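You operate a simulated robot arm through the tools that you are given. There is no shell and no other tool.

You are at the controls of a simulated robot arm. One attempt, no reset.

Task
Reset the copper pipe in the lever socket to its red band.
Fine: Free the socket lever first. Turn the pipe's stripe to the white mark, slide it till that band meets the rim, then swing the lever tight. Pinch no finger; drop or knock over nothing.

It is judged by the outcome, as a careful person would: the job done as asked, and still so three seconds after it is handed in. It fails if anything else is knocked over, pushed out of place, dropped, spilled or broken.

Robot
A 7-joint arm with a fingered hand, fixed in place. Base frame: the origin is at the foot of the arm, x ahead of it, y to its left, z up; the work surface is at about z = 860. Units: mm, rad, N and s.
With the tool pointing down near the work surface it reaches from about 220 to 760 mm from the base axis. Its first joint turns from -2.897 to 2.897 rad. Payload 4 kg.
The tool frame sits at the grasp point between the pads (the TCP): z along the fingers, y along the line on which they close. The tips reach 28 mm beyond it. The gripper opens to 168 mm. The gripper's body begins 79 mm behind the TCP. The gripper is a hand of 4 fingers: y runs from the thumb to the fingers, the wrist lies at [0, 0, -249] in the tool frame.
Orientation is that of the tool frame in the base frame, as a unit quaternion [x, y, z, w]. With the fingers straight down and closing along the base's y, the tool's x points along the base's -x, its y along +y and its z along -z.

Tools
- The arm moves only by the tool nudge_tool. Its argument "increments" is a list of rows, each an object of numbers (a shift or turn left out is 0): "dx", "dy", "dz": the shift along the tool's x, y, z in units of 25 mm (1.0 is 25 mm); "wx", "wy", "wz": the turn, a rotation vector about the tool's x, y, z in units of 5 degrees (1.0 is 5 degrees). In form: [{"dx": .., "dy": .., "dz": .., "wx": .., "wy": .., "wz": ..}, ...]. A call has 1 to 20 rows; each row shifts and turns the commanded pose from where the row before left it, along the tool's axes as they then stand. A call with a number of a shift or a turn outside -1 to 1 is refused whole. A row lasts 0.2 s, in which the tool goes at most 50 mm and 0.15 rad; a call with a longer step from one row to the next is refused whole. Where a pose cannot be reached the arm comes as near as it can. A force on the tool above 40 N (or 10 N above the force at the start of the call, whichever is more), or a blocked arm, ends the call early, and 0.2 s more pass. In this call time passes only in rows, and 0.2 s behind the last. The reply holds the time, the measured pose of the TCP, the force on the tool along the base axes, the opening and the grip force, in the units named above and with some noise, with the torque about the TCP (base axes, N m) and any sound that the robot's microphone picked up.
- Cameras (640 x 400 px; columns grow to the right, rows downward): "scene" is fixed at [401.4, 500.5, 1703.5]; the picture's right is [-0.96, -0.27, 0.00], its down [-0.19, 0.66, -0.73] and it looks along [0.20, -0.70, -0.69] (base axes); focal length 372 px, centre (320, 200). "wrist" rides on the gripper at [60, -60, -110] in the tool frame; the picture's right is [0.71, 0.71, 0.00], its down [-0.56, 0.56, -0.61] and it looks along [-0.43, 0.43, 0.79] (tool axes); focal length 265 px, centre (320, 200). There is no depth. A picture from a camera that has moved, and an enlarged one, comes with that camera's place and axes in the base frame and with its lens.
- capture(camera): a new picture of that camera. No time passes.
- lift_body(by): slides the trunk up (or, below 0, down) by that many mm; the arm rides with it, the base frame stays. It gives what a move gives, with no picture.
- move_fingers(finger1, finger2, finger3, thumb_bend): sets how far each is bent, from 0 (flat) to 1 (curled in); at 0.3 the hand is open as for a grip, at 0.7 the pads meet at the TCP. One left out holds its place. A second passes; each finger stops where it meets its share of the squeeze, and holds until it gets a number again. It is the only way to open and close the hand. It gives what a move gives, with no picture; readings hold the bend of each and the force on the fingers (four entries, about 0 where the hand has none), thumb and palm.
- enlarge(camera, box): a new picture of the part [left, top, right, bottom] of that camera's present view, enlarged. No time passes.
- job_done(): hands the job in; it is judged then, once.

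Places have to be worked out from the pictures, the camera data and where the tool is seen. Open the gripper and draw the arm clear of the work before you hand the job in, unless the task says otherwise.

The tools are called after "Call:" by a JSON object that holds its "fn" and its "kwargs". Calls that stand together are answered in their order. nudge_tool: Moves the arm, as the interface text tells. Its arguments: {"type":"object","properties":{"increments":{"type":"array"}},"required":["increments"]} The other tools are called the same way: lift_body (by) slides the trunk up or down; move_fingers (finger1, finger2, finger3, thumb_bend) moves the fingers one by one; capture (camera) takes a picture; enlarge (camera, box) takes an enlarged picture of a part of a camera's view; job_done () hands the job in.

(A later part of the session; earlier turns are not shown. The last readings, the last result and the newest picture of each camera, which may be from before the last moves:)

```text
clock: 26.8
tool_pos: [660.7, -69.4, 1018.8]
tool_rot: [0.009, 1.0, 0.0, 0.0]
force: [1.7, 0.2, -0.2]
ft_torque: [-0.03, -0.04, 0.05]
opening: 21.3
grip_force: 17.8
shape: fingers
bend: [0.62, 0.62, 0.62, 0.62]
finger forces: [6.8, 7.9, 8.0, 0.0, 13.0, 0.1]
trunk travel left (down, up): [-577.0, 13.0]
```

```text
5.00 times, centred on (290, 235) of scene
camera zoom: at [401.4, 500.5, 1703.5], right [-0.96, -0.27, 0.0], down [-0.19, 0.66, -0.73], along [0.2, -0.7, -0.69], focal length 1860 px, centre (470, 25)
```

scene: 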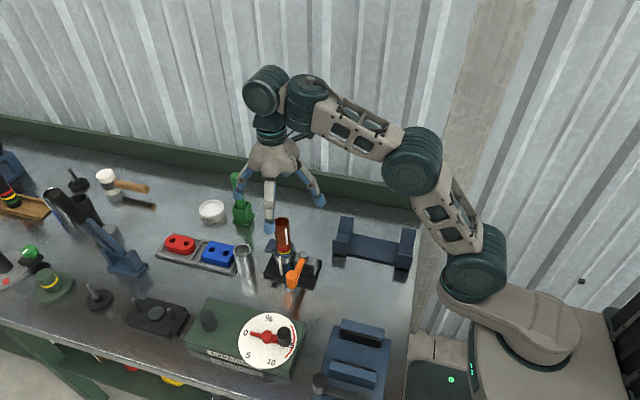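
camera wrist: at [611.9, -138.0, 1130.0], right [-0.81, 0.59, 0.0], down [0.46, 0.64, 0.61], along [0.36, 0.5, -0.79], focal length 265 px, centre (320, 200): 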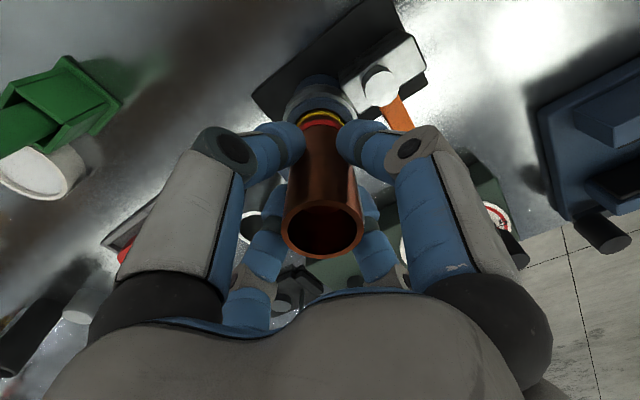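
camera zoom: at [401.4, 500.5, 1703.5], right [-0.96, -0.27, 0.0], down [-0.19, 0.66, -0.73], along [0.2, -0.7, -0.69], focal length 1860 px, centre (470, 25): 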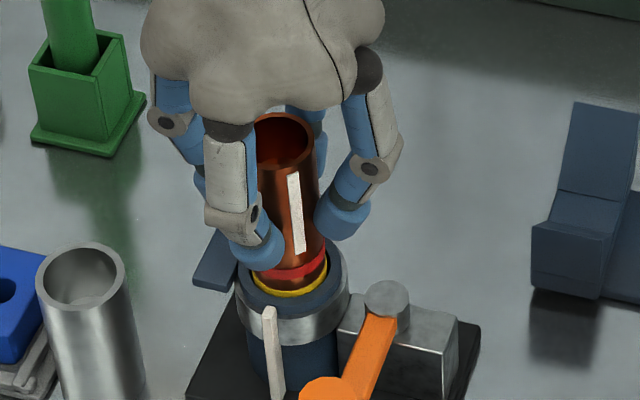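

The stripe turned with the hand at almost no torque. I'll continue 35° and check the alignment.

Call:
{"fn": "nudge_tool", "kwargs": {"increments": [{"wz": 0.7}, {"wz": 0.7}, {"wz": 0.7}, {"wz": 0.7}, {"wz": 0.7}, {"wz": 0.7}, {"wz": 0.7}, {"wz": 0.7}, {"wz": 0.7}, {"wz": 0.7}]}}

Call:
{"fn": "enlarge", "kwargs": {"camera": "scene", "box": [255, 195, 325, 275]}}

Call:
{"fn": "enlarge", "kwargs": {"camera": "scene", "box": [270, 230, 310, 270]}}

```text
clock: 29.0
tool_pos: [658.9, -68.3, 1019.0]
tool_rot: [0.31, 0.951, 0.001, 0.0]
force: [0.6, 0.4, 2.3]
ft_torque: [-0.09, -0.1, 0.05]
opening: 21.4
grip_force: 18.5
shape: fingers
bend: [0.62, 0.62, 0.62, 0.62]
finger forces: [6.8, 7.8, 8.3, 0.1, 13.1, 0.0]
trunk travel left (down, up): [-577.0, 13.0]
```

```text
5.00 times, centred on (290, 235) of scene
camera zoom: at [401.4, 500.5, 1703.5], right [-0.96, -0.27, 0.0], down [-0.19, 0.66, -0.73], along [0.2, -0.7, -0.69], focal length 1860 px, centre (470, 25)
```

zoom: 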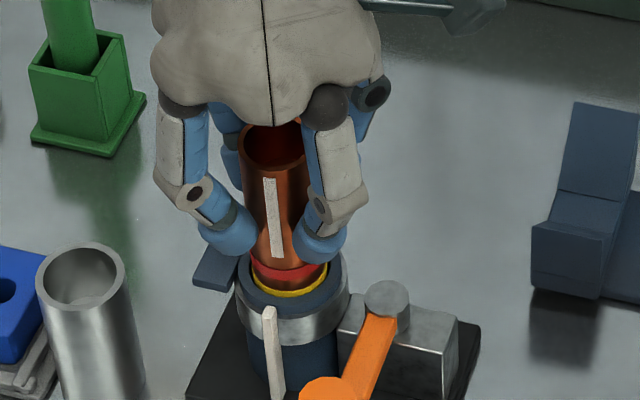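

```text
10.00 times, centred on (290, 250) of scene
camera zoom: at [401.4, 500.5, 1703.5], right [-0.96, -0.27, 0.0], down [-0.19, 0.66, -0.73], along [0.2, -0.7, -0.69], focal length 3720 px, centre (620, -300)
```

zoom: 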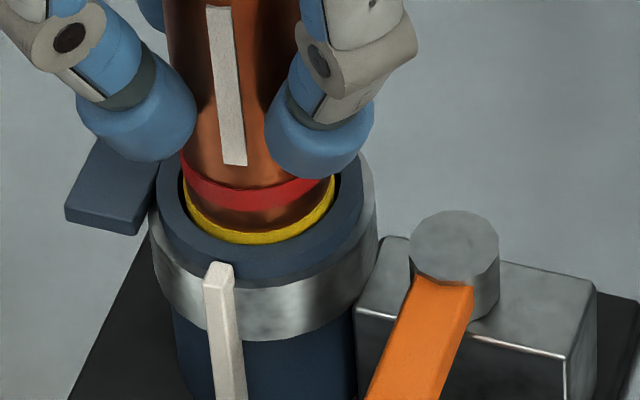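

The stripe is now at about 97.5° and the mark at about 91.5°, so I'll turn 6° more. Then I'll start sliding the pipe down by about 10 mm in gentle steps.

Call:
{"fn": "nudge_tool", "kwargs": {"increments": [{"wz": 0.6}, {"wz": 0.6}]}}

Call:
{"fn": "enlarge", "kwargs": {"camera": "scene", "box": [270, 230, 310, 270]}}

Call:
{"fn": "capture", "kwargs": {"camera": "wrist"}}

```text
clock: 29.6
tool_pos: [660.2, -69.0, 1019.3]
tool_rot: [0.358, 0.934, 0.001, 0.0]
force: [0.2, -0.4, 4.4]
ft_torque: [-0.04, -0.09, 0.04]
opening: 21.4
grip_force: 18.2
shape: fingers
bend: [0.62, 0.62, 0.62, 0.62]
finger forces: [7.0, 8.2, 8.3, 0.1, 12.9, 0.0]
trunk travel left (down, up): [-577.0, 13.0]
```

```text
10.00 times, centred on (290, 250) of scene
camera zoom: at [401.4, 500.5, 1703.5], right [-0.96, -0.27, 0.0], down [-0.19, 0.66, -0.73], along [0.2, -0.7, -0.69], focal length 3720 px, centre (620, -300)
```

zoom: 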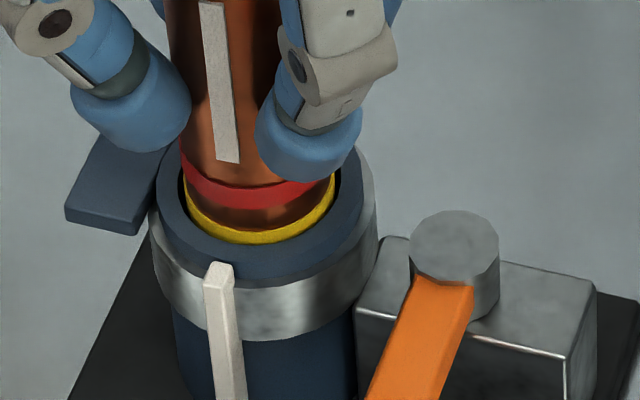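

```text
taken
camera wrist: at [575.2, -73.8, 1129.7], right [-0.05, 1.0, 0.0], down [0.79, 0.04, 0.61], along [0.61, 0.03, -0.79], focal length 265 px, centre (320, 200)
```

wrist: 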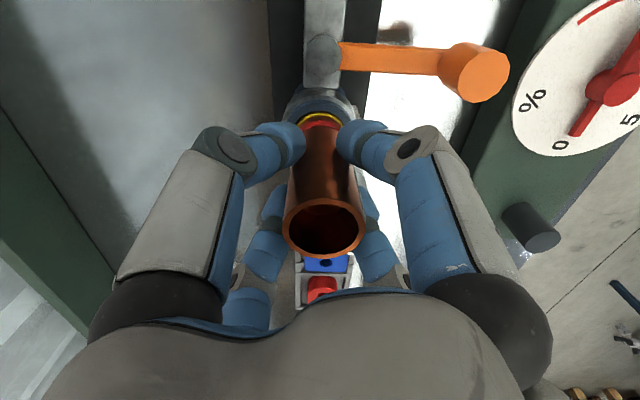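

The stripe now looks lined up with the mark at about 91.5°. I'll slide the pipe straight down 10 mm while watching the force.

Call:
{"fn": "nudge_tool", "kwargs": {"increments": [{"dz": 0.1}, {"dz": 0.1}, {"dz": 0.1}, {"dz": 0.1}]}}

Call:
{"fn": "enlarge", "kwargs": {"camera": "scene", "box": [270, 230, 310, 270]}}

```text
clock: 30.6
tool_pos: [658.3, -69.7, 1010.5]
tool_rot: [0.359, 0.934, 0.0, 0.0]
force: [0.2, 0.4, 4.5]
ft_torque: [-0.02, -0.06, 0.03]
opening: 21.2
grip_force: 18.7
shape: fingers
bend: [0.62, 0.62, 0.62, 0.62]
finger forces: [6.8, 8.3, 8.5, 0.1, 13.2, 0.0]
trunk travel left (down, up): [-577.0, 13.0]
```

```text
10.00 times, centred on (290, 250) of scene
camera zoom: at [401.4, 500.5, 1703.5], right [-0.96, -0.27, 0.0], down [-0.19, 0.66, -0.73], along [0.2, -0.7, -0.69], focal length 3720 px, centre (620, -300)
```

zoom: 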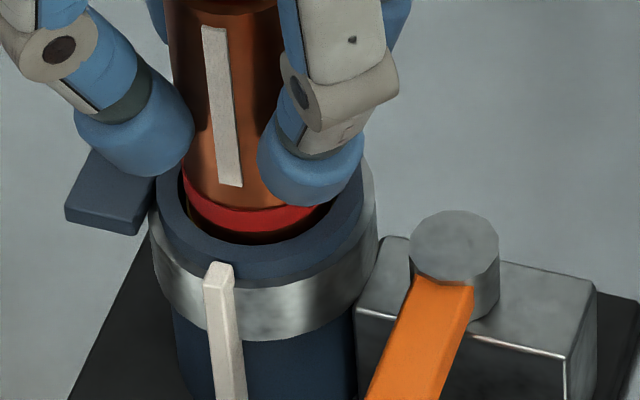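

It slid cleanly by about 9.8 mm. I'll measure the red band's position against the rim at 16x.

Call:
{"fn": "enlarge", "kwargs": {"camera": "scene", "box": [276, 236, 308, 256]}}

```text
16.00 times, centred on (292, 246) of scene
camera zoom: at [401.4, 500.5, 1703.5], right [-0.96, -0.27, 0.0], down [-0.19, 0.66, -0.73], along [0.2, -0.7, -0.69], focal length 5952 px, centre (768, -536)
```

zoom: 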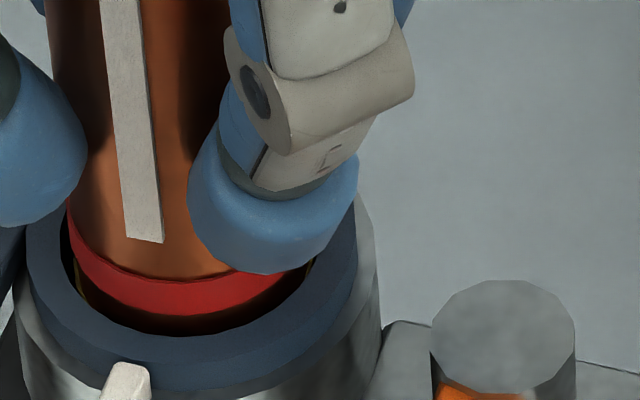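

The red band's top edge is at v≈278 and should end at about 307, with the band centred on the rim plane as yellow was. That's about 7.4 mm more down.

Call:
{"fn": "nudge_tool", "kwargs": {"increments": [{"dz": 0.1}, {"dz": 0.1}, {"dz": 0.095}]}}

Call:
{"fn": "enlarge", "kwargs": {"camera": "scene", "box": [276, 236, 308, 256]}}

Call:
{"fn": "enlarge", "kwargs": {"camera": "scene", "box": [270, 230, 310, 270]}}

```text
clock: 31.4
tool_pos: [659.1, -70.7, 1002.9]
tool_rot: [0.358, 0.934, 0.0, 0.0]
force: [1.0, 0.8, 4.3]
ft_torque: [0.01, -0.04, 0.03]
opening: 20.9
grip_force: 18.8
shape: fingers
bend: [0.62, 0.62, 0.62, 0.63]
finger forces: [7.0, 8.5, 8.3, 0.0, 13.1, 0.0]
trunk travel left (down, up): [-577.0, 13.0]
```

```text
16.00 times, centred on (292, 246) of scene
camera zoom: at [401.4, 500.5, 1703.5], right [-0.96, -0.27, 0.0], down [-0.19, 0.66, -0.73], along [0.2, -0.7, -0.69], focal length 5952 px, centre (768, -536)
```

zoom: 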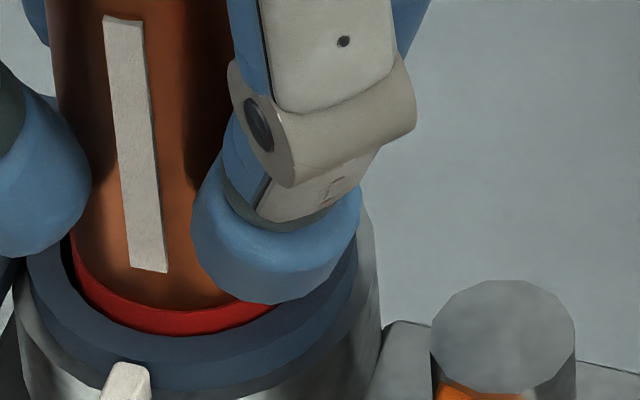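

```text
10.00 times, centred on (290, 250) of scene
camera zoom: at [401.4, 500.5, 1703.5], right [-0.96, -0.27, 0.0], down [-0.19, 0.66, -0.73], along [0.2, -0.7, -0.69], focal length 3720 px, centre (620, -300)
```

zoom: 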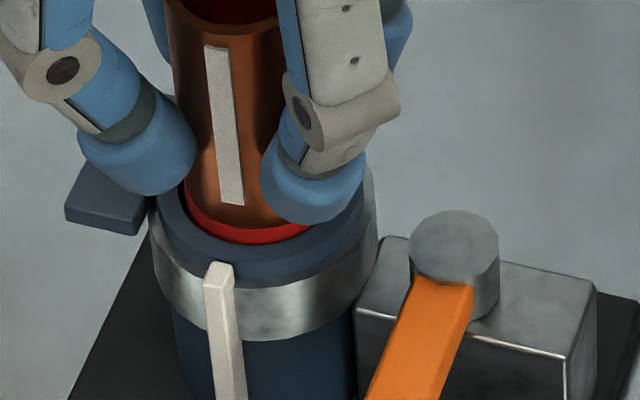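

Red now sits at the rim exactly as yellow did, and the stripe is within about 1–2° of the mark. I'll release the pipe by opening the fingers evenly, then rise straight up.

Call:
{"fn": "move_fingers", "kwargs": {"finger1": 0.48, "finger2": 0.48, "finger3": 0.48, "thumb_bend": 0.48}}

Call:
{"fn": "enlarge", "kwargs": {"camera": "scene", "box": [276, 236, 308, 256]}}

```text
clock: 32.4
tool_pos: [660.4, -70.9, 1002.6]
tool_rot: [0.359, 0.933, 0.001, 0.0]
force: [0.0, 0.5, -0.9]
ft_torque: [0.04, 0.03, 0.02]
opening: 62.9
grip_force: 0.1
shape: fingers
bend: [0.48, 0.48, 0.48, 0.48]
finger forces: [0.0, 0.0, 0.0, 0.0, 0.0, 0.0]
trunk travel left (down, up): [-577.0, 13.0]
```

```text
16.00 times, centred on (292, 246) of scene
camera zoom: at [401.4, 500.5, 1703.5], right [-0.96, -0.27, 0.0], down [-0.19, 0.66, -0.73], along [0.2, -0.7, -0.69], focal length 5952 px, centre (768, -536)
```

zoom: 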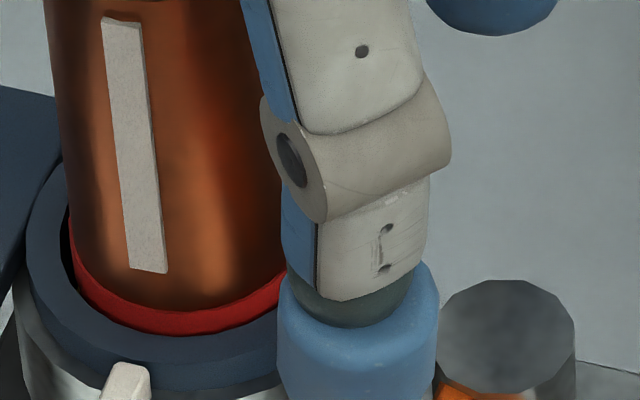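

The pipe stayed put. I'll rise clear, then look from the +y side with the wrist camera to check the stripe against the mark.

Call:
{"fn": "nudge_tool", "kwargs": {"increments": [{"dz": -0.5}, {"dz": -0.9}, {"dz": -0.9}, {"dz": -0.9}, {"dz": -0.9}, {"dz": -0.9}, {"dz": -0.9}]}}

Call:
{"fn": "enlarge", "kwargs": {"camera": "scene", "box": [265, 225, 315, 275]}}

Call:
{"fn": "capture", "kwargs": {"camera": "wrist"}}

```text
clock: 34.0
tool_pos: [661.3, -68.1, 1149.9]
tool_rot: [0.358, 0.934, 0.0, 0.001]
force: [0.2, 0.0, 0.0]
ft_torque: [0.01, 0.03, -0.01]
opening: 62.8
grip_force: 0.0
shape: fingers
bend: [0.48, 0.48, 0.48, 0.48]
finger forces: [0.0, 0.0, 0.0, 0.1, 0.0, 0.0]
trunk travel left (down, up): [-577.0, 13.0]
```

```text
8.00 times, centred on (290, 250) of scene
camera zoom: at [401.4, 500.5, 1703.5], right [-0.96, -0.27, 0.0], down [-0.19, 0.66, -0.73], along [0.2, -0.7, -0.69], focal length 2976 px, centre (560, -200)
```

zoom: 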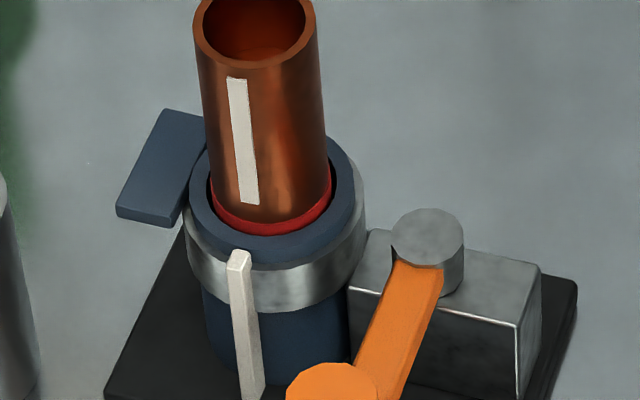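

```text
taken
camera wrist: at [576.9, -72.5, 1260.0], right [-0.05, 1.0, 0.0], down [0.79, 0.04, 0.61], along [0.61, 0.03, -0.79], focal length 265 px, centre (320, 200)
```

wrist: 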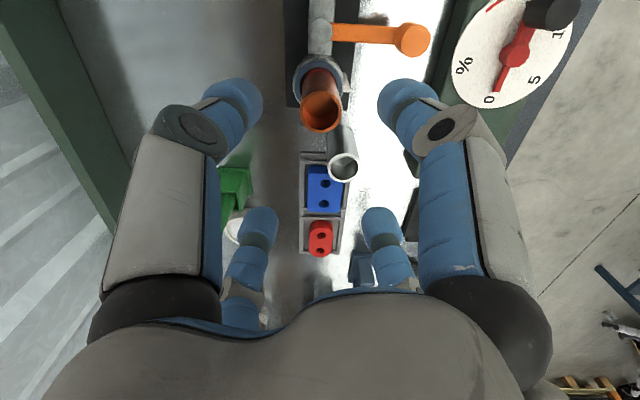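

The pipe stands undisturbed with red at the rim. I'll take 16x views to measure stripe versus mark azimuth more precisely.

Call:
{"fn": "enlarge", "kwargs": {"camera": "scene", "box": [272, 230, 308, 252]}}

Call:
{"fn": "enlarge", "kwargs": {"camera": "scene", "box": [272, 246, 308, 268]}}

```text
16.00 times, centred on (290, 241) of scene
camera zoom: at [401.4, 500.5, 1703.5], right [-0.96, -0.27, 0.0], down [-0.19, 0.66, -0.73], along [0.2, -0.7, -0.69], focal length 5952 px, centre (800, -456)
```

zoom: 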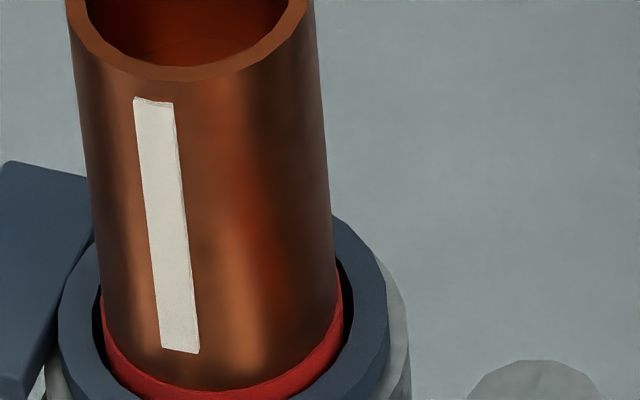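

```text
16.00 times, centred on (290, 257) of scene
camera zoom: at [401.4, 500.5, 1703.5], right [-0.96, -0.27, 0.0], down [-0.19, 0.66, -0.73], along [0.2, -0.7, -0.69], focal length 5952 px, centre (800, -712)
```

zoom: 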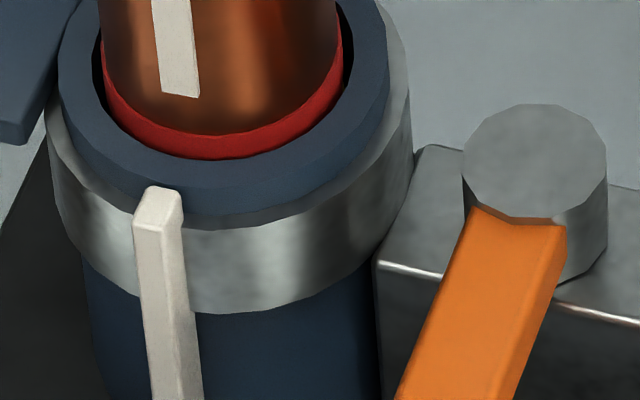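

My estimate puts the stripe at about 93° and the mark at about 88–90°, so there may be a 3–5° residual. I'll check from the +y side with the wrist camera by moving in front and yawing the hand so the camera faces along -y.

Call:
{"fn": "nudge_tool", "kwargs": {"increments": [{"dx": 0.656, "dy": 0.728, "dz": 0.3}, {"dx": 0.656, "dy": 0.728, "dz": 0.3}, {"dx": 0.656, "dy": 0.728, "dz": 0.3}, {"dx": 0.656, "dy": 0.728, "dz": 0.3}, {"wz": 0.95}, {"wz": 0.95}, {"wz": 0.95}, {"wz": 0.95}, {"wz": 0.95}, {"wz": 0.95}, {"wz": 0.95}, {"wz": 0.95}, {"wz": 0.95}, {"wz": 0.95}]}}

Call:
{"fn": "capture", "kwargs": {"camera": "wrist"}}

```text
clock: 37.0
tool_pos: [661.3, 28.9, 1119.3]
tool_rot: [0.704, 0.71, 0.0, 0.0]
force: [1.4, -0.8, 0.1]
ft_torque: [0.01, 0.0, 0.01]
opening: 62.7
grip_force: 0.0
shape: fingers
bend: [0.48, 0.48, 0.48, 0.48]
finger forces: [0.1, 0.0, 0.1, 0.0, 0.0, 0.0]
trunk travel left (down, up): [-577.0, 13.0]
```

```text
taken
camera wrist: at [600.9, 89.0, 1230.0], right [0.7, 0.71, 0.0], down [0.56, -0.55, 0.61], along [0.44, -0.43, -0.79], focal length 265 px, centre (320, 200)
```

wrist: 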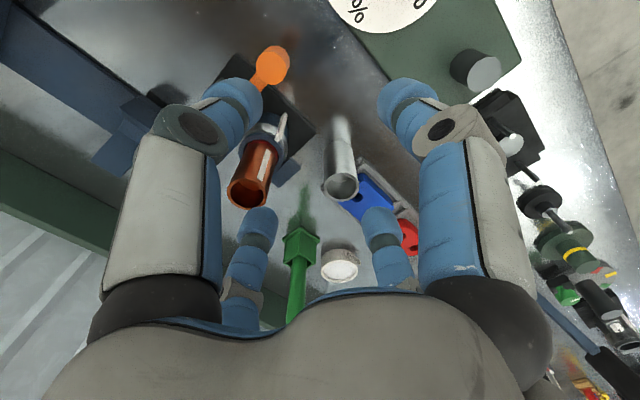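

It reached yaw -89.5°. I'll continue another 45°.

Call:
{"fn": "nudge_tool", "kwargs": {"increments": [{"wz": 0.91}, {"wz": 0.91}, {"wz": 0.91}, {"wz": 0.91}, {"wz": 0.91}, {"wz": 0.91}, {"wz": 0.91}, {"wz": 0.91}, {"wz": 0.91}, {"wz": 0.91}]}}

Call:
{"fn": "capture", "kwargs": {"camera": "wrist"}}

```text
clock: 39.2
tool_pos: [659.8, 30.8, 1118.6]
tool_rot: [0.924, 0.383, 0.0, 0.001]
force: [-0.2, 0.6, 0.7]
ft_torque: [-0.03, 0.0, 0.04]
opening: 62.9
grip_force: 0.1
shape: fingers
bend: [0.48, 0.48, 0.48, 0.48]
finger forces: [0.0, 0.0, 0.0, 0.0, 0.0, 0.1]
trunk travel left (down, up): [-577.0, 13.0]
```

```text
taken
camera wrist: at [660.3, 115.6, 1229.6], right [1.0, 0.0, 0.0], down [0.0, -0.79, 0.61], along [0.0, -0.61, -0.79], focal length 265 px, centre (320, 200)
```

wrist: 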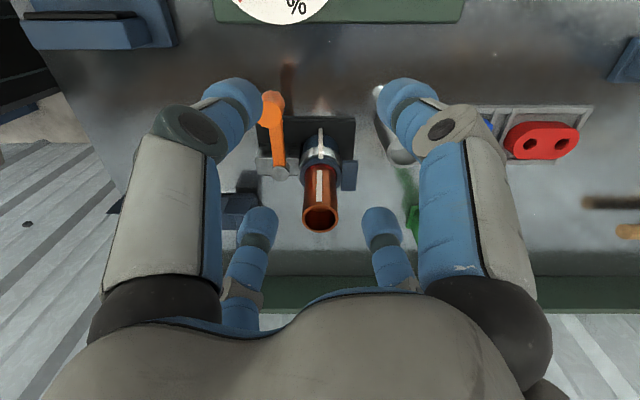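

The camera now looks straight along -y at the pipe, with stripe and mark both facing it. I'll zoom in.

Call:
{"fn": "enlarge", "kwargs": {"camera": "wrist", "box": [290, 120, 350, 240]}}

Call:
{"fn": "enlarge", "kwargs": {"camera": "wrist", "box": [300, 125, 340, 150]}}

Call:
{"fn": "enlarge", "kwargs": {"camera": "wrist", "box": [300, 150, 340, 175]}}

Call:
{"fn": "enlarge", "kwargs": {"camera": "wrist", "box": [300, 175, 340, 200]}}

```text
3.33 times, centred on (320, 180) of wrist
camera zoom: at [660.3, 115.6, 1229.6], right [1.0, 0.0, 0.0], down [0.0, -0.79, 0.61], along [0.0, -0.61, -0.79], focal length 885 px, centre (320, 267)
```

zoom: 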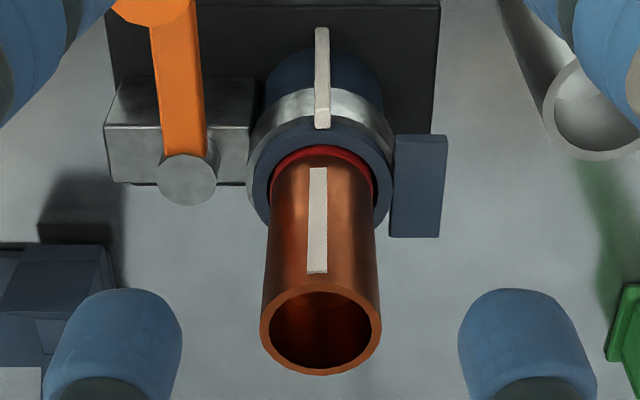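

```text
16.00 times, centred on (320, 138) of wrist
camera zoom: at [660.3, 115.6, 1229.6], right [1.0, 0.0, 0.0], down [0.0, -0.79, 0.61], along [0.0, -0.61, -0.79], focal length 4246 px, centre (320, 1200)
```

zoom: 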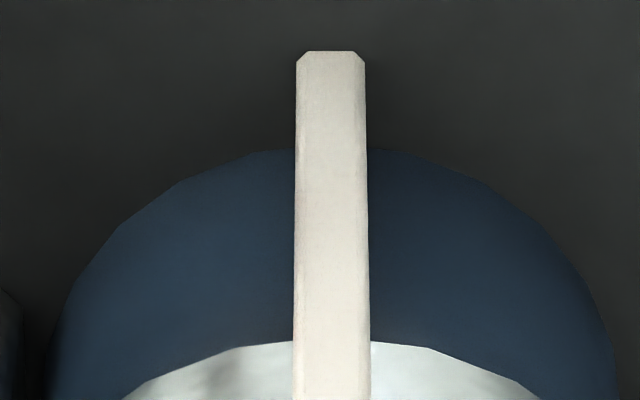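

```text
16.00 times, centred on (320, 162) of wrist
camera zoom: at [660.3, 115.6, 1229.6], right [1.0, 0.0, 0.0], down [0.0, -0.79, 0.61], along [0.0, -0.61, -0.79], focal length 4246 px, centre (320, 800)
```

zoom: 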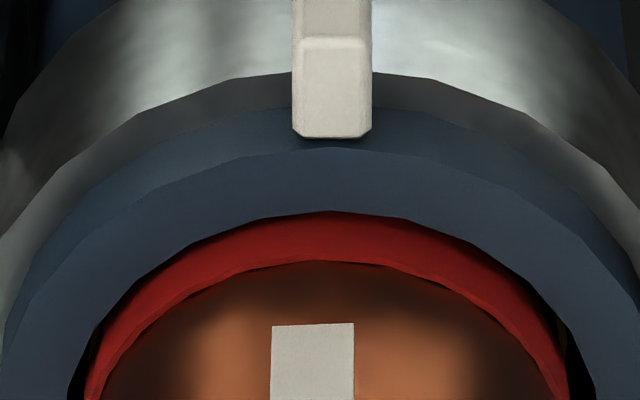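

```text
16.00 times, centred on (320, 188) of wrist
camera zoom: at [660.3, 115.6, 1229.6], right [1.0, 0.0, 0.0], down [0.0, -0.79, 0.61], along [0.0, -0.61, -0.79], focal length 4246 px, centre (320, 400)
```

zoom: 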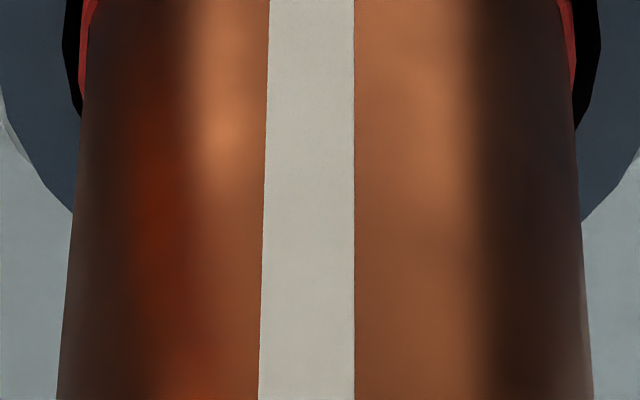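

This frontal view is clear. The mark sits on the socket axis at about 89.4° and the stripe is about 4.4° short at 93.8°, while the red band is centred on the rim. I'll regrip and trim the angle, moving above the pipe at this yaw and testing that the extra turn is reachable in the air.

Call:
{"fn": "nudge_tool", "kwargs": {"increments": [{"dx": -0.7, "dy": 0.7125}, {"dx": -0.7, "dy": 0.7125}, {"dx": -0.7, "dy": 0.7125}, {"dx": -0.7, "dy": 0.7125}, {"wz": 0.5}, {"wz": 0.5}]}}

Call:
{"fn": "capture", "kwargs": {"camera": "wrist"}}

```text
clock: 40.6
tool_pos: [660.3, -71.4, 1119.9]
tool_rot: [0.94, 0.342, 0.0, 0.001]
force: [0.6, 0.6, -0.1]
ft_torque: [0.04, 0.0, 0.02]
opening: 63.0
grip_force: 0.1
shape: fingers
bend: [0.48, 0.48, 0.48, 0.48]
finger forces: [0.2, 0.0, 0.1, 0.1, 0.0, 0.1]
trunk travel left (down, up): [-577.0, 13.0]
```

```text
taken
camera wrist: at [668.6, 14.0, 1229.6], right [1.0, -0.09, 0.0], down [-0.07, -0.79, 0.61], along [-0.05, -0.61, -0.79], focal length 265 px, centre (320, 200)
```

wrist: 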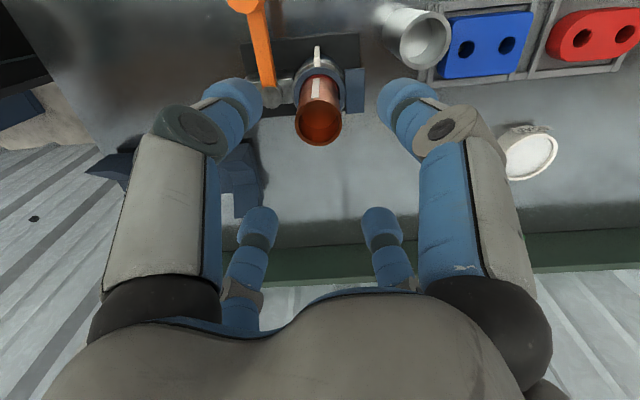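

Yaw -140° is reachable. I'll turn back to -135° for the grip and measure the pipe centre from this view.

Call:
{"fn": "nudge_tool", "kwargs": {"increments": [{"wz": -0.5}, {"wz": -0.5}]}}

Call:
{"fn": "enlarge", "kwargs": {"camera": "wrist", "box": [280, 50, 360, 150]}}

```text
clock: 41.2
tool_pos: [659.7, -71.5, 1119.9]
tool_rot: [0.924, 0.383, 0.0, -0.001]
force: [-0.3, 0.3, -0.4]
ft_torque: [-0.03, 0.05, -0.02]
opening: 62.9
grip_force: 0.1
shape: fingers
bend: [0.48, 0.48, 0.48, 0.48]
finger forces: [0.1, 0.0, 0.0, 0.1, 0.0, 0.0]
trunk travel left (down, up): [-577.0, 13.0]
```

```text
4.00 times, centred on (320, 100) of wrist
camera zoom: at [661.5, 14.3, 1229.5], right [1.0, 0.0, 0.0], down [0.0, -0.79, 0.61], along [0.0, -0.61, -0.79], focal length 1062 px, centre (320, 600)
```

zoom: 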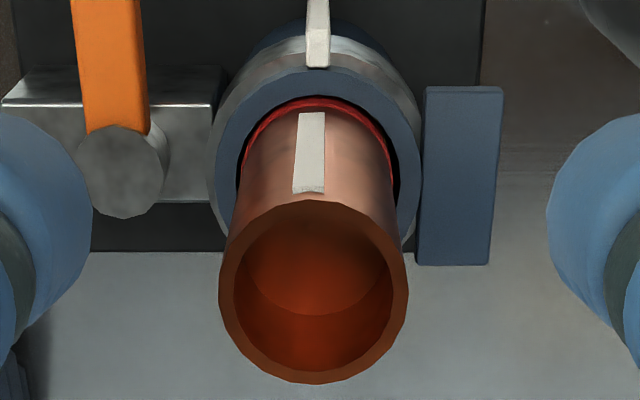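

The pipe centre here reads about (660.1, -67), in line with the earlier grip at (661, -69). I'll open to 0.4, shift by about 2 mm and descend around the pipe to the same height as before.

Call:
{"fn": "move_fingers", "kwargs": {"finger1": 0.4, "finger2": 0.4, "finger3": 0.4, "thumb_bend": 0.4}}

Call:
{"fn": "nudge_tool", "kwargs": {"increments": [{"dx": 0.028, "dy": -0.085, "dz": 0.777}, {"dz": 0.777}, {"dz": 0.777}, {"dz": 0.777}, {"dz": 0.777}, {"dz": 0.777}]}}

Call:
{"fn": "capture", "kwargs": {"camera": "wrist"}}

Call:
{"fn": "enlarge", "kwargs": {"camera": "scene", "box": [240, 190, 340, 280]}}

```text
clock: 42.2
tool_pos: [661.2, -70.6, 1119.2]
tool_rot: [0.924, 0.382, -0.001, 0.0]
force: [-0.1, -0.3, -0.6]
ft_torque: [0.04, -0.01, 0.03]
opening: 87.4
grip_force: 0.0
shape: fingers
bend: [0.4, 0.4, 0.4, 0.4]
finger forces: [0.1, 0.0, 0.1, 0.0, 0.0, 0.0]
trunk travel left (down, up): [-577.0, 13.0]
```

```text
clock: 43.6
tool_pos: [659.6, -69.2, 1003.6]
tool_rot: [0.924, 0.382, 0.0, 0.0]
force: [1.1, 0.6, 0.3]
ft_torque: [-0.02, 0.01, -0.01]
opening: 87.5
grip_force: 0.1
shape: fingers
bend: [0.4, 0.4, 0.4, 0.4]
finger forces: [0.1, 0.1, 0.0, 0.0, 0.0, 0.0]
trunk travel left (down, up): [-577.0, 13.0]
```

```text
taken
camera wrist: at [660.6, 15.9, 1113.9], right [1.0, 0.0, 0.0], down [0.0, -0.79, 0.61], along [0.0, -0.61, -0.79], focal length 265 px, centre (320, 200)
```

wrist: 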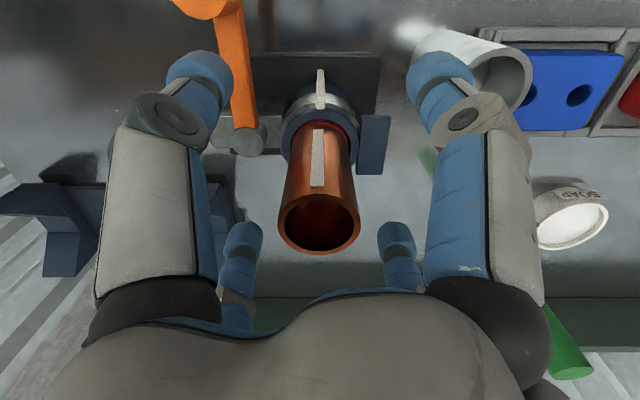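

```text
4.44 times, centred on (290, 235) of scene
camera zoom: at [401.4, 500.5, 1703.5], right [-0.96, -0.27, 0.0], down [-0.19, 0.66, -0.73], along [0.2, -0.7, -0.69], focal length 1654 px, centre (453, 44)
```

zoom: 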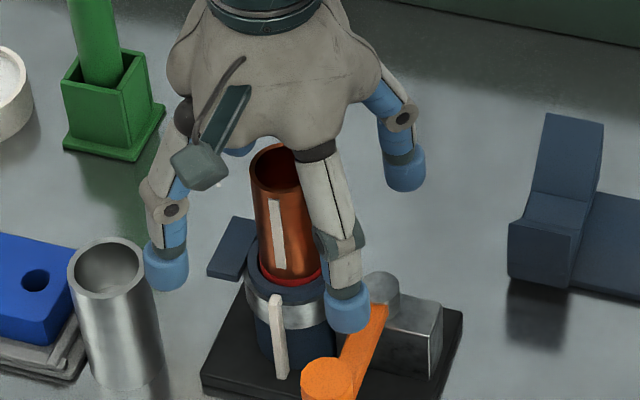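

The fingers are clear all round and the pipe is centred. I'll close in two stages to grip.

Call:
{"fn": "move_fingers", "kwargs": {"finger1": 0.56, "finger2": 0.56, "finger3": 0.56, "thumb_bend": 0.56}}

Call:
{"fn": "move_fingers", "kwargs": {"finger1": 0.68, "finger2": 0.68, "finger3": 0.68, "thumb_bend": 0.68}}

Call:
{"fn": "enlarge", "kwargs": {"camera": "wrist", "box": [270, 60, 370, 260]}}

Call:
{"fn": "enlarge", "kwargs": {"camera": "wrist", "box": [290, 65, 350, 125]}}

```text
clock: 44.6
tool_pos: [658.7, -70.0, 1003.6]
tool_rot: [0.924, 0.383, 0.0, 0.0]
force: [0.7, -0.5, 0.2]
ft_torque: [0.0, 0.04, -0.02]
opening: 39.5
grip_force: 0.1
shape: fingers
bend: [0.56, 0.56, 0.56, 0.56]
finger forces: [0.0, 0.0, 0.0, 0.0, 0.0, 0.0]
trunk travel left (down, up): [-577.0, 13.0]
```

```text
clock: 45.6
tool_pos: [659.1, -69.0, 1003.6]
tool_rot: [0.924, 0.383, -0.001, 0.0]
force: [0.1, 0.4, 0.1]
ft_torque: [0.0, 0.01, 0.01]
opening: 21.4
grip_force: 14.2
shape: fingers
bend: [0.62, 0.62, 0.62, 0.62]
finger forces: [6.4, 6.5, 5.7, 0.0, 9.8, 0.0]
trunk travel left (down, up): [-577.0, 13.0]
```

```text
2.00 times, centred on (320, 160) of wrist
camera zoom: at [660.5, 16.0, 1114.1], right [1.0, 0.0, 0.0], down [0.0, -0.79, 0.61], along [0.0, -0.61, -0.79], focal length 531 px, centre (320, 280)
```

zoom: 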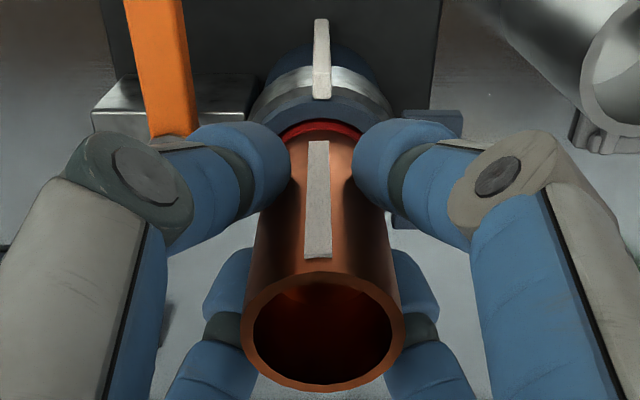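

```text
6.67 times, centred on (320, 95) of wrist
camera zoom: at [660.5, 16.0, 1114.1], right [1.0, 0.0, 0.0], down [0.0, -0.79, 0.61], along [0.0, -0.61, -0.79], focal length 1769 px, centre (320, 900)
```

zoom: 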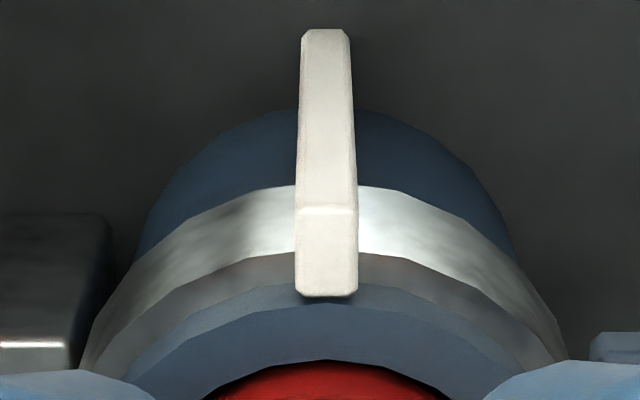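

The grip is even. Now I'll turn 4.4° clockwise and re-check.

Call:
{"fn": "nudge_tool", "kwargs": {"increments": [{"wz": 0.44}, {"wz": 0.44}]}}

Call:
{"fn": "enlarge", "kwargs": {"camera": "scene", "box": [272, 230, 308, 252]}}

Call:
{"fn": "enlarge", "kwargs": {"camera": "wrist", "box": [270, 60, 370, 260]}}

```text
clock: 46.2
tool_pos: [661.3, -69.6, 1003.3]
tool_rot: [0.938, 0.346, 0.0, 0.001]
force: [-0.3, 1.2, 2.3]
ft_torque: [-0.03, 0.05, 0.04]
opening: 21.6
grip_force: 15.2
shape: fingers
bend: [0.62, 0.62, 0.62, 0.62]
finger forces: [6.7, 6.7, 6.1, 0.1, 10.4, 0.0]
trunk travel left (down, up): [-577.0, 13.0]
```

```text
16.00 times, centred on (290, 241) of scene
camera zoom: at [401.4, 500.5, 1703.5], right [-0.96, -0.27, 0.0], down [-0.19, 0.66, -0.73], along [0.2, -0.7, -0.69], focal length 5952 px, centre (800, -456)
```

zoom: 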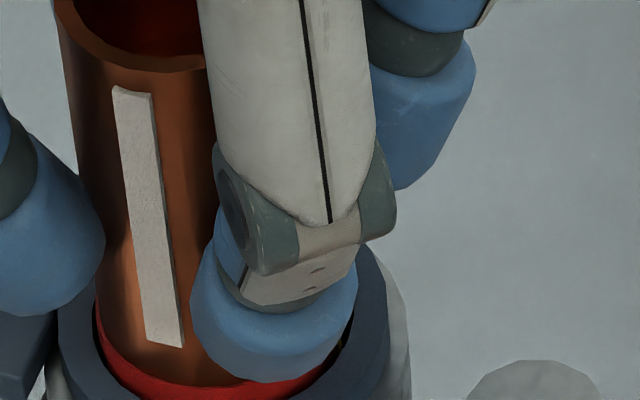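

```text
2.00 times, centred on (320, 160) of wrist
camera zoom: at [668.0, 15.9, 1113.9], right [1.0, -0.08, 0.0], down [-0.06, -0.79, 0.61], along [-0.05, -0.61, -0.79], focal length 531 px, centre (320, 280)
```

zoom: 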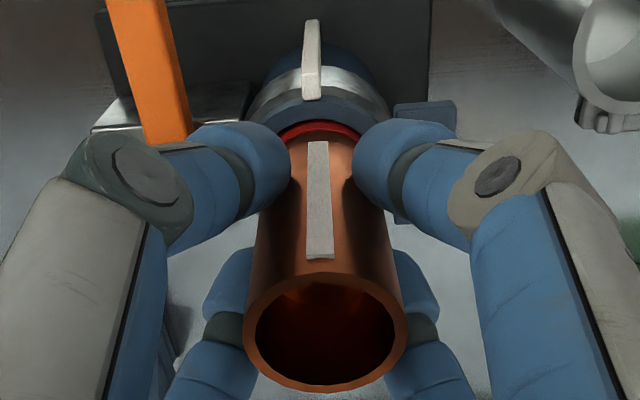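

The stripe moved by about the intended amount, and the pipe is leaning slightly within its clearance while held. I'll release gently and re-measure.

Call:
{"fn": "move_fingers", "kwargs": {"finger1": 0.56, "finger2": 0.56, "finger3": 0.56, "thumb_bend": 0.56}}

Call:
{"fn": "move_fingers", "kwargs": {"finger1": 0.45, "finger2": 0.45, "finger3": 0.45, "thumb_bend": 0.45}}

Call:
{"fn": "enlarge", "kwargs": {"camera": "scene", "box": [272, 230, 308, 252]}}

```text
clock: 47.2
tool_pos: [660.0, -69.6, 1002.8]
tool_rot: [0.938, 0.346, -0.001, 0.0]
force: [0.0, -0.5, 0.0]
ft_torque: [-0.02, 0.0, 0.0]
opening: 38.5
grip_force: 0.0
shape: fingers
bend: [0.56, 0.56, 0.56, 0.56]
finger forces: [0.1, 0.0, 0.0, 0.0, 0.0, 0.0]
trunk travel left (down, up): [-577.0, 13.0]
```

```text
clock: 48.2
tool_pos: [661.1, -69.6, 1003.0]
tool_rot: [0.938, 0.346, -0.001, 0.0]
force: [0.1, -0.2, 0.1]
ft_torque: [0.03, 0.01, 0.0]
opening: 71.8
grip_force: 0.1
shape: fingers
bend: [0.45, 0.45, 0.45, 0.45]
finger forces: [0.0, 0.0, 0.0, 0.0, 0.0, 0.0]
trunk travel left (down, up): [-577.0, 13.0]
```

```text
16.00 times, centred on (290, 241) of scene
camera zoom: at [401.4, 500.5, 1703.5], right [-0.96, -0.27, 0.0], down [-0.19, 0.66, -0.73], along [0.2, -0.7, -0.69], focal length 5952 px, centre (800, -456)
```

zoom: 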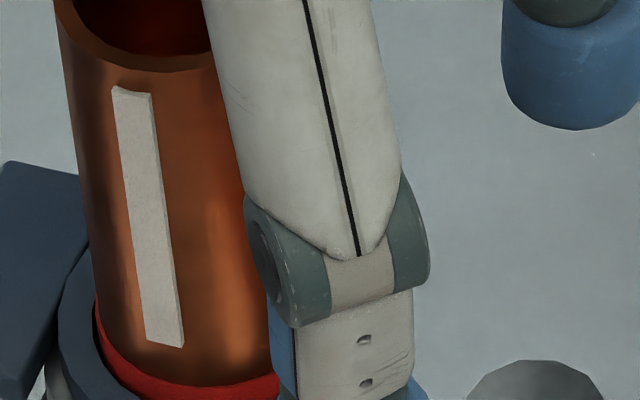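

Released; the pipe sits slightly differently within its clearance. I'll rise clear and go back to the frontal viewpoint to verify band and stripe.

Call:
{"fn": "nudge_tool", "kwargs": {"increments": [{"dz": -0.5}, {"dz": -0.85}, {"dz": -0.85}, {"dz": -0.85}, {"dz": -0.85}, {"dz": -0.75}, {"wz": -0.44}, {"wz": -0.44}, {"dx": 0.7, "dy": -0.7}, {"dx": 0.7, "dy": -0.7}, {"dx": 0.7, "dy": -0.7}, {"dx": 0.7, "dy": -0.7}]}}

Call:
{"fn": "enlarge", "kwargs": {"camera": "wrist", "box": [290, 120, 350, 240]}}

Call:
{"fn": "enlarge", "kwargs": {"camera": "wrist", "box": [300, 150, 340, 175]}}

Call:
{"fn": "enlarge", "kwargs": {"camera": "wrist", "box": [300, 175, 340, 200]}}

Call:
{"fn": "enlarge", "kwargs": {"camera": "scene", "box": [265, 225, 315, 275]}}

```text
clock: 50.8
tool_pos: [660.6, 30.6, 1120.7]
tool_rot: [0.924, 0.382, 0.0, 0.0]
force: [0.8, 0.2, 0.2]
ft_torque: [0.0, 0.0, 0.01]
opening: 72.2
grip_force: 0.0
shape: fingers
bend: [0.45, 0.45, 0.45, 0.45]
finger forces: [0.0, 0.1, 0.0, 0.0, 0.1, 0.0]
trunk travel left (down, up): [-577.0, 13.0]
```

```text
3.33 times, centred on (320, 180) of wrist
camera zoom: at [660.8, 115.1, 1229.9], right [1.0, 0.0, 0.0], down [0.0, -0.79, 0.61], along [0.0, -0.61, -0.79], focal length 885 px, centre (320, 267)
```

zoom: 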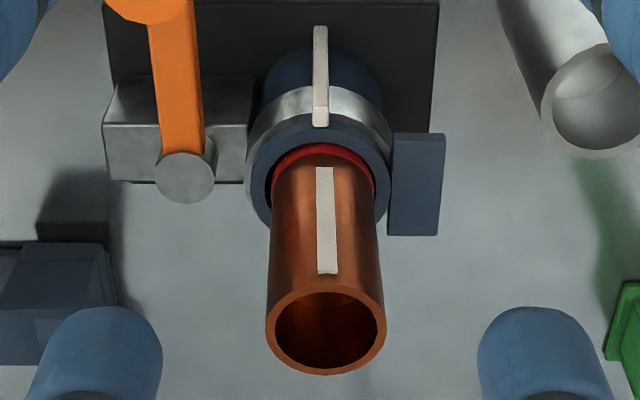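

```text
16.00 times, centred on (320, 162) of wrist
camera zoom: at [660.8, 115.1, 1229.9], right [1.0, 0.0, 0.0], down [0.0, -0.79, 0.61], along [0.0, -0.61, -0.79], focal length 4246 px, centre (320, 800)
```

zoom: 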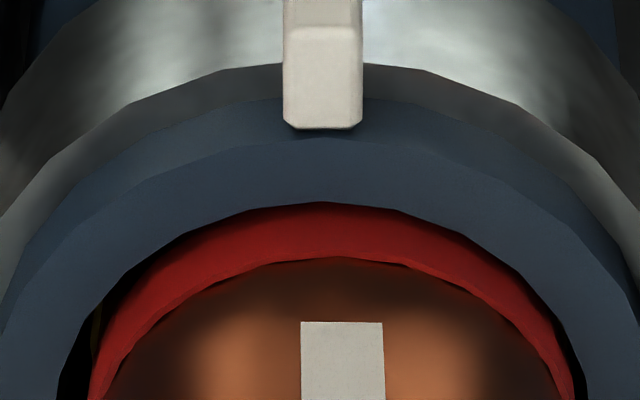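

```text
16.00 times, centred on (320, 188) of wrist
camera zoom: at [660.8, 115.1, 1229.9], right [1.0, 0.0, 0.0], down [0.0, -0.79, 0.61], along [0.0, -0.61, -0.79], focal length 4246 px, centre (320, 400)
```

zoom: 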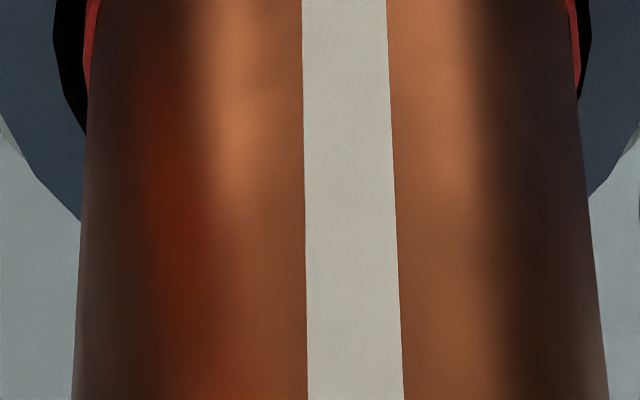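

```text
8.00 times, centred on (290, 250) of scene
camera zoom: at [401.4, 500.5, 1703.5], right [-0.96, -0.27, 0.0], down [-0.19, 0.66, -0.73], along [0.2, -0.7, -0.69], focal length 2976 px, centre (560, -200)
```

zoom: 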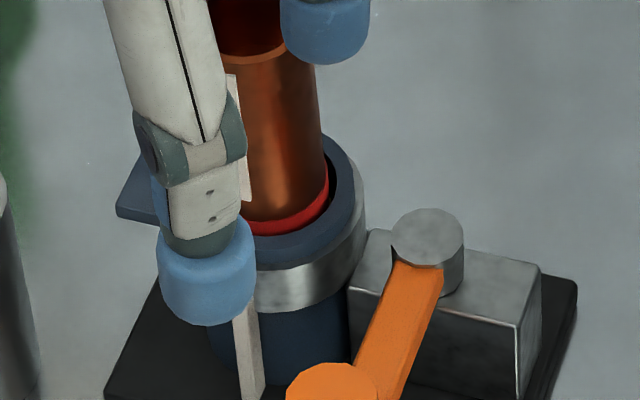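

After release the stripe is at about 87° against the mark at about 89°, within roughly 2° now. Before tightening the lever I'll confirm the whole picture with the hand moved off to above the knob.

Call:
{"fn": "nudge_tool", "kwargs": {"increments": [{"dx": -0.9, "dy": -0.566}, {"dx": -0.9, "dy": -0.566}]}}

Call:
{"fn": "enlarge", "kwargs": {"camera": "scene", "box": [265, 225, 315, 275]}}

Call:
{"fn": "enlarge", "kwargs": {"camera": "scene", "box": [272, 236, 308, 258]}}

Call:
{"fn": "capture", "kwargs": {"camera": "wrist"}}

```text
clock: 51.4
tool_pos: [608.6, 17.9, 1119.4]
tool_rot: [0.924, 0.382, 0.0, 0.0]
force: [0.3, -0.1, -0.6]
ft_torque: [0.04, -0.02, -0.02]
opening: 72.1
grip_force: 0.0
shape: fingers
bend: [0.45, 0.45, 0.45, 0.45]
finger forces: [0.1, 0.1, 0.1, 0.1, 0.0, 0.1]
trunk travel left (down, up): [-577.0, 13.0]
```

```text
8.00 times, centred on (290, 250) of scene
camera zoom: at [401.4, 500.5, 1703.5], right [-0.96, -0.27, 0.0], down [-0.19, 0.66, -0.73], along [0.2, -0.7, -0.69], focal length 2976 px, centre (560, -200)
```

zoom: 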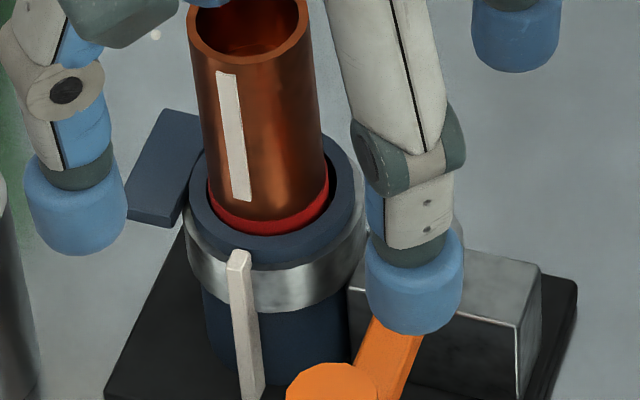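

```text
16.00 times, centred on (290, 247) of scene
camera zoom: at [401.4, 500.5, 1703.5], right [-0.96, -0.27, 0.0], down [-0.19, 0.66, -0.73], along [0.2, -0.7, -0.69], focal length 5952 px, centre (800, -552)
```

zoom: 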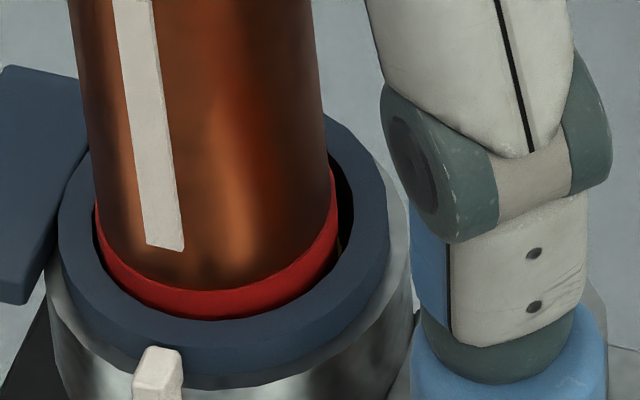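

```text
taken
camera wrist: at [609.3, 103.4, 1229.8], right [1.0, 0.0, 0.0], down [0.0, -0.79, 0.61], along [0.0, -0.61, -0.79], focal length 265 px, centre (320, 200)
```

wrist: 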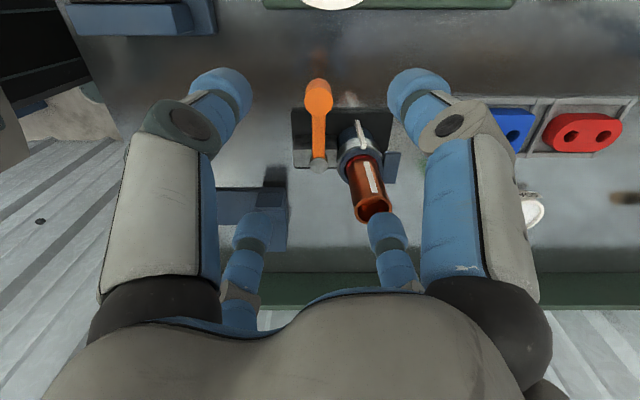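

Red band is confirmed at the rim with the same 28 px visibility yellow had, and the stripe is within about 1–2° of the mark. I'll zoom on the lever knob to place the hand for tightening.

Call:
{"fn": "enlarge", "kwargs": {"camera": "wrist", "box": [280, 60, 360, 180]}}

```text
3.33 times, centred on (320, 120) of wrist
camera zoom: at [609.3, 103.4, 1229.8], right [1.0, 0.0, 0.0], down [0.0, -0.79, 0.61], along [0.0, -0.61, -0.79], focal length 885 px, centre (320, 467)
```

zoom: 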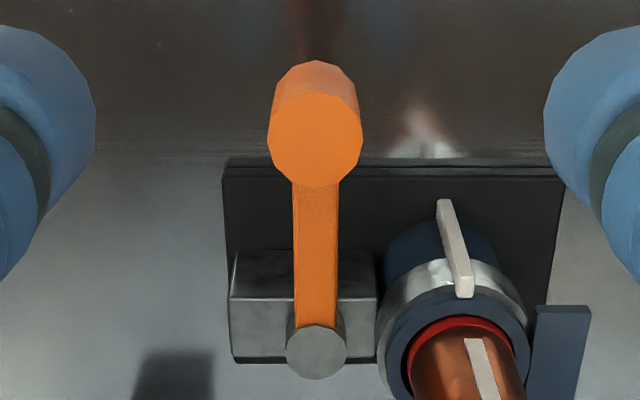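

With the small view bias accounted for, the knob is at about (608.5, 19) and the lever stands at 90°. The hand is already above it with fingers straddling the arm, so I'll set fingers to 0.5 and descend.

Call:
{"fn": "move_fingers", "kwargs": {"finger1": 0.5, "finger2": 0.5, "finger3": 0.5, "thumb_bend": 0.5}}

Call:
{"fn": "nudge_tool", "kwargs": {"increments": [{"dz": 0.9}, {"dz": 0.9}, {"dz": 0.9}, {"dz": 0.9}, {"dz": 0.8}]}}

Call:
{"fn": "capture", "kwargs": {"camera": "wrist"}}

Call:
{"fn": "enlarge", "kwargs": {"camera": "scene", "box": [240, 190, 340, 290]}}

```text
clock: 52.4
tool_pos: [608.5, 16.9, 1119.0]
tool_rot: [0.924, 0.382, 0.0, 0.0]
force: [0.8, 0.5, -0.6]
ft_torque: [0.02, 0.0, -0.04]
opening: 57.7
grip_force: 0.0
shape: fingers
bend: [0.5, 0.5, 0.5, 0.5]
finger forces: [0.0, 0.0, 0.0, 0.0, 0.0, 0.1]
trunk travel left (down, up): [-577.0, 13.0]
```

```text
clock: 53.6
tool_pos: [608.3, 16.2, 1010.2]
tool_rot: [0.924, 0.382, 0.0, 0.0]
force: [-0.1, -0.7, -0.4]
ft_torque: [0.01, 0.01, -0.02]
opening: 57.5
grip_force: 0.1
shape: fingers
bend: [0.5, 0.5, 0.5, 0.5]
finger forces: [0.1, 0.0, 0.0, 0.0, 0.0, 0.0]
trunk travel left (down, up): [-577.0, 13.0]
```

```text
taken
camera wrist: at [610.3, 102.3, 1119.6], right [1.0, 0.0, 0.0], down [0.0, -0.79, 0.61], along [0.0, -0.61, -0.79], focal length 265 px, centre (320, 200)
```

wrist: 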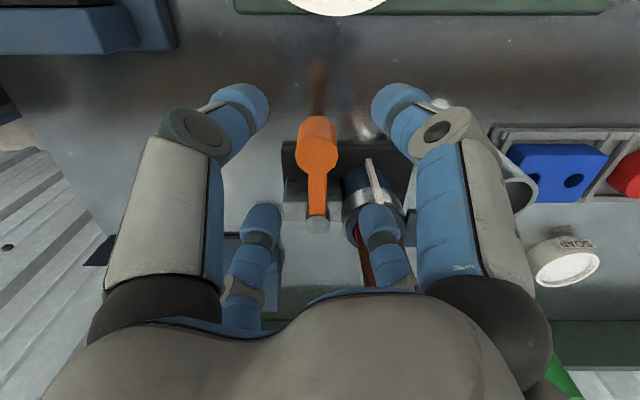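

```text
4.00 times, centred on (290, 240) of scene
camera zoom: at [401.4, 500.5, 1703.5], right [-0.96, -0.27, 0.0], down [-0.19, 0.66, -0.73], along [0.2, -0.7, -0.69], focal length 1488 px, centre (440, 40)
```

zoom: 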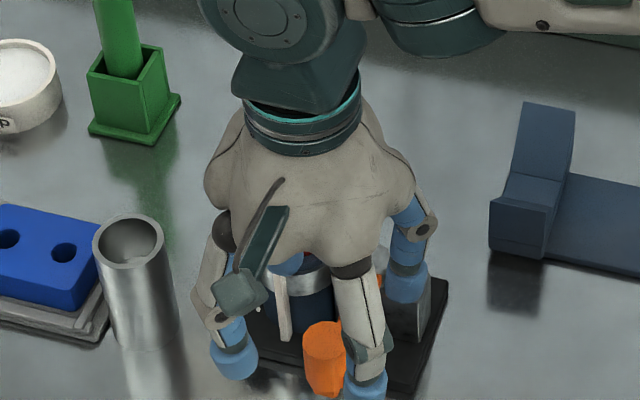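

The knob is between the fingers, a few millimetres off in +y. I'll lower to z≈971 with a small correction and re-check centring.

Call:
{"fn": "nudge_tool", "kwargs": {"increments": [{"dx": 0.04, "dy": -0.08, "dz": 0.78}, {"dz": 0.78}]}}

Call:
{"fn": "capture", "kwargs": {"camera": "wrist"}}

```text
clock: 54.2
tool_pos: [608.3, 20.5, 970.0]
tool_rot: [0.924, 0.383, 0.0, 0.0]
force: [0.4, 0.4, -0.3]
ft_torque: [0.05, 0.02, 0.0]
opening: 57.6
grip_force: 0.1
shape: fingers
bend: [0.5, 0.5, 0.5, 0.5]
finger forces: [0.0, 0.1, 0.0, 0.0, 0.1, 0.0]
trunk travel left (down, up): [-577.0, 13.0]
```

```text
taken
camera wrist: at [610.0, 105.1, 1079.2], right [1.0, 0.0, 0.0], down [0.0, -0.79, 0.61], along [0.0, -0.61, -0.79], focal length 265 px, centre (320, 200)
```

wrist: 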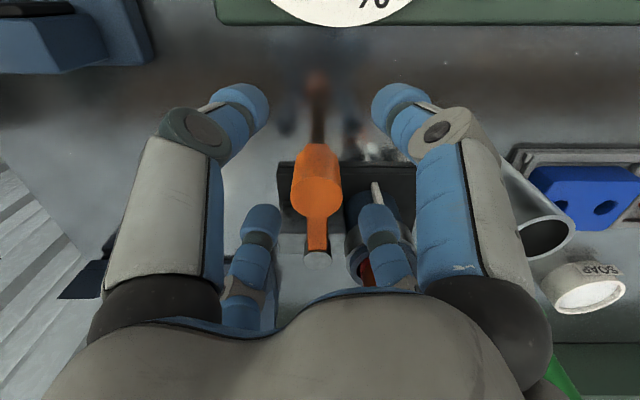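

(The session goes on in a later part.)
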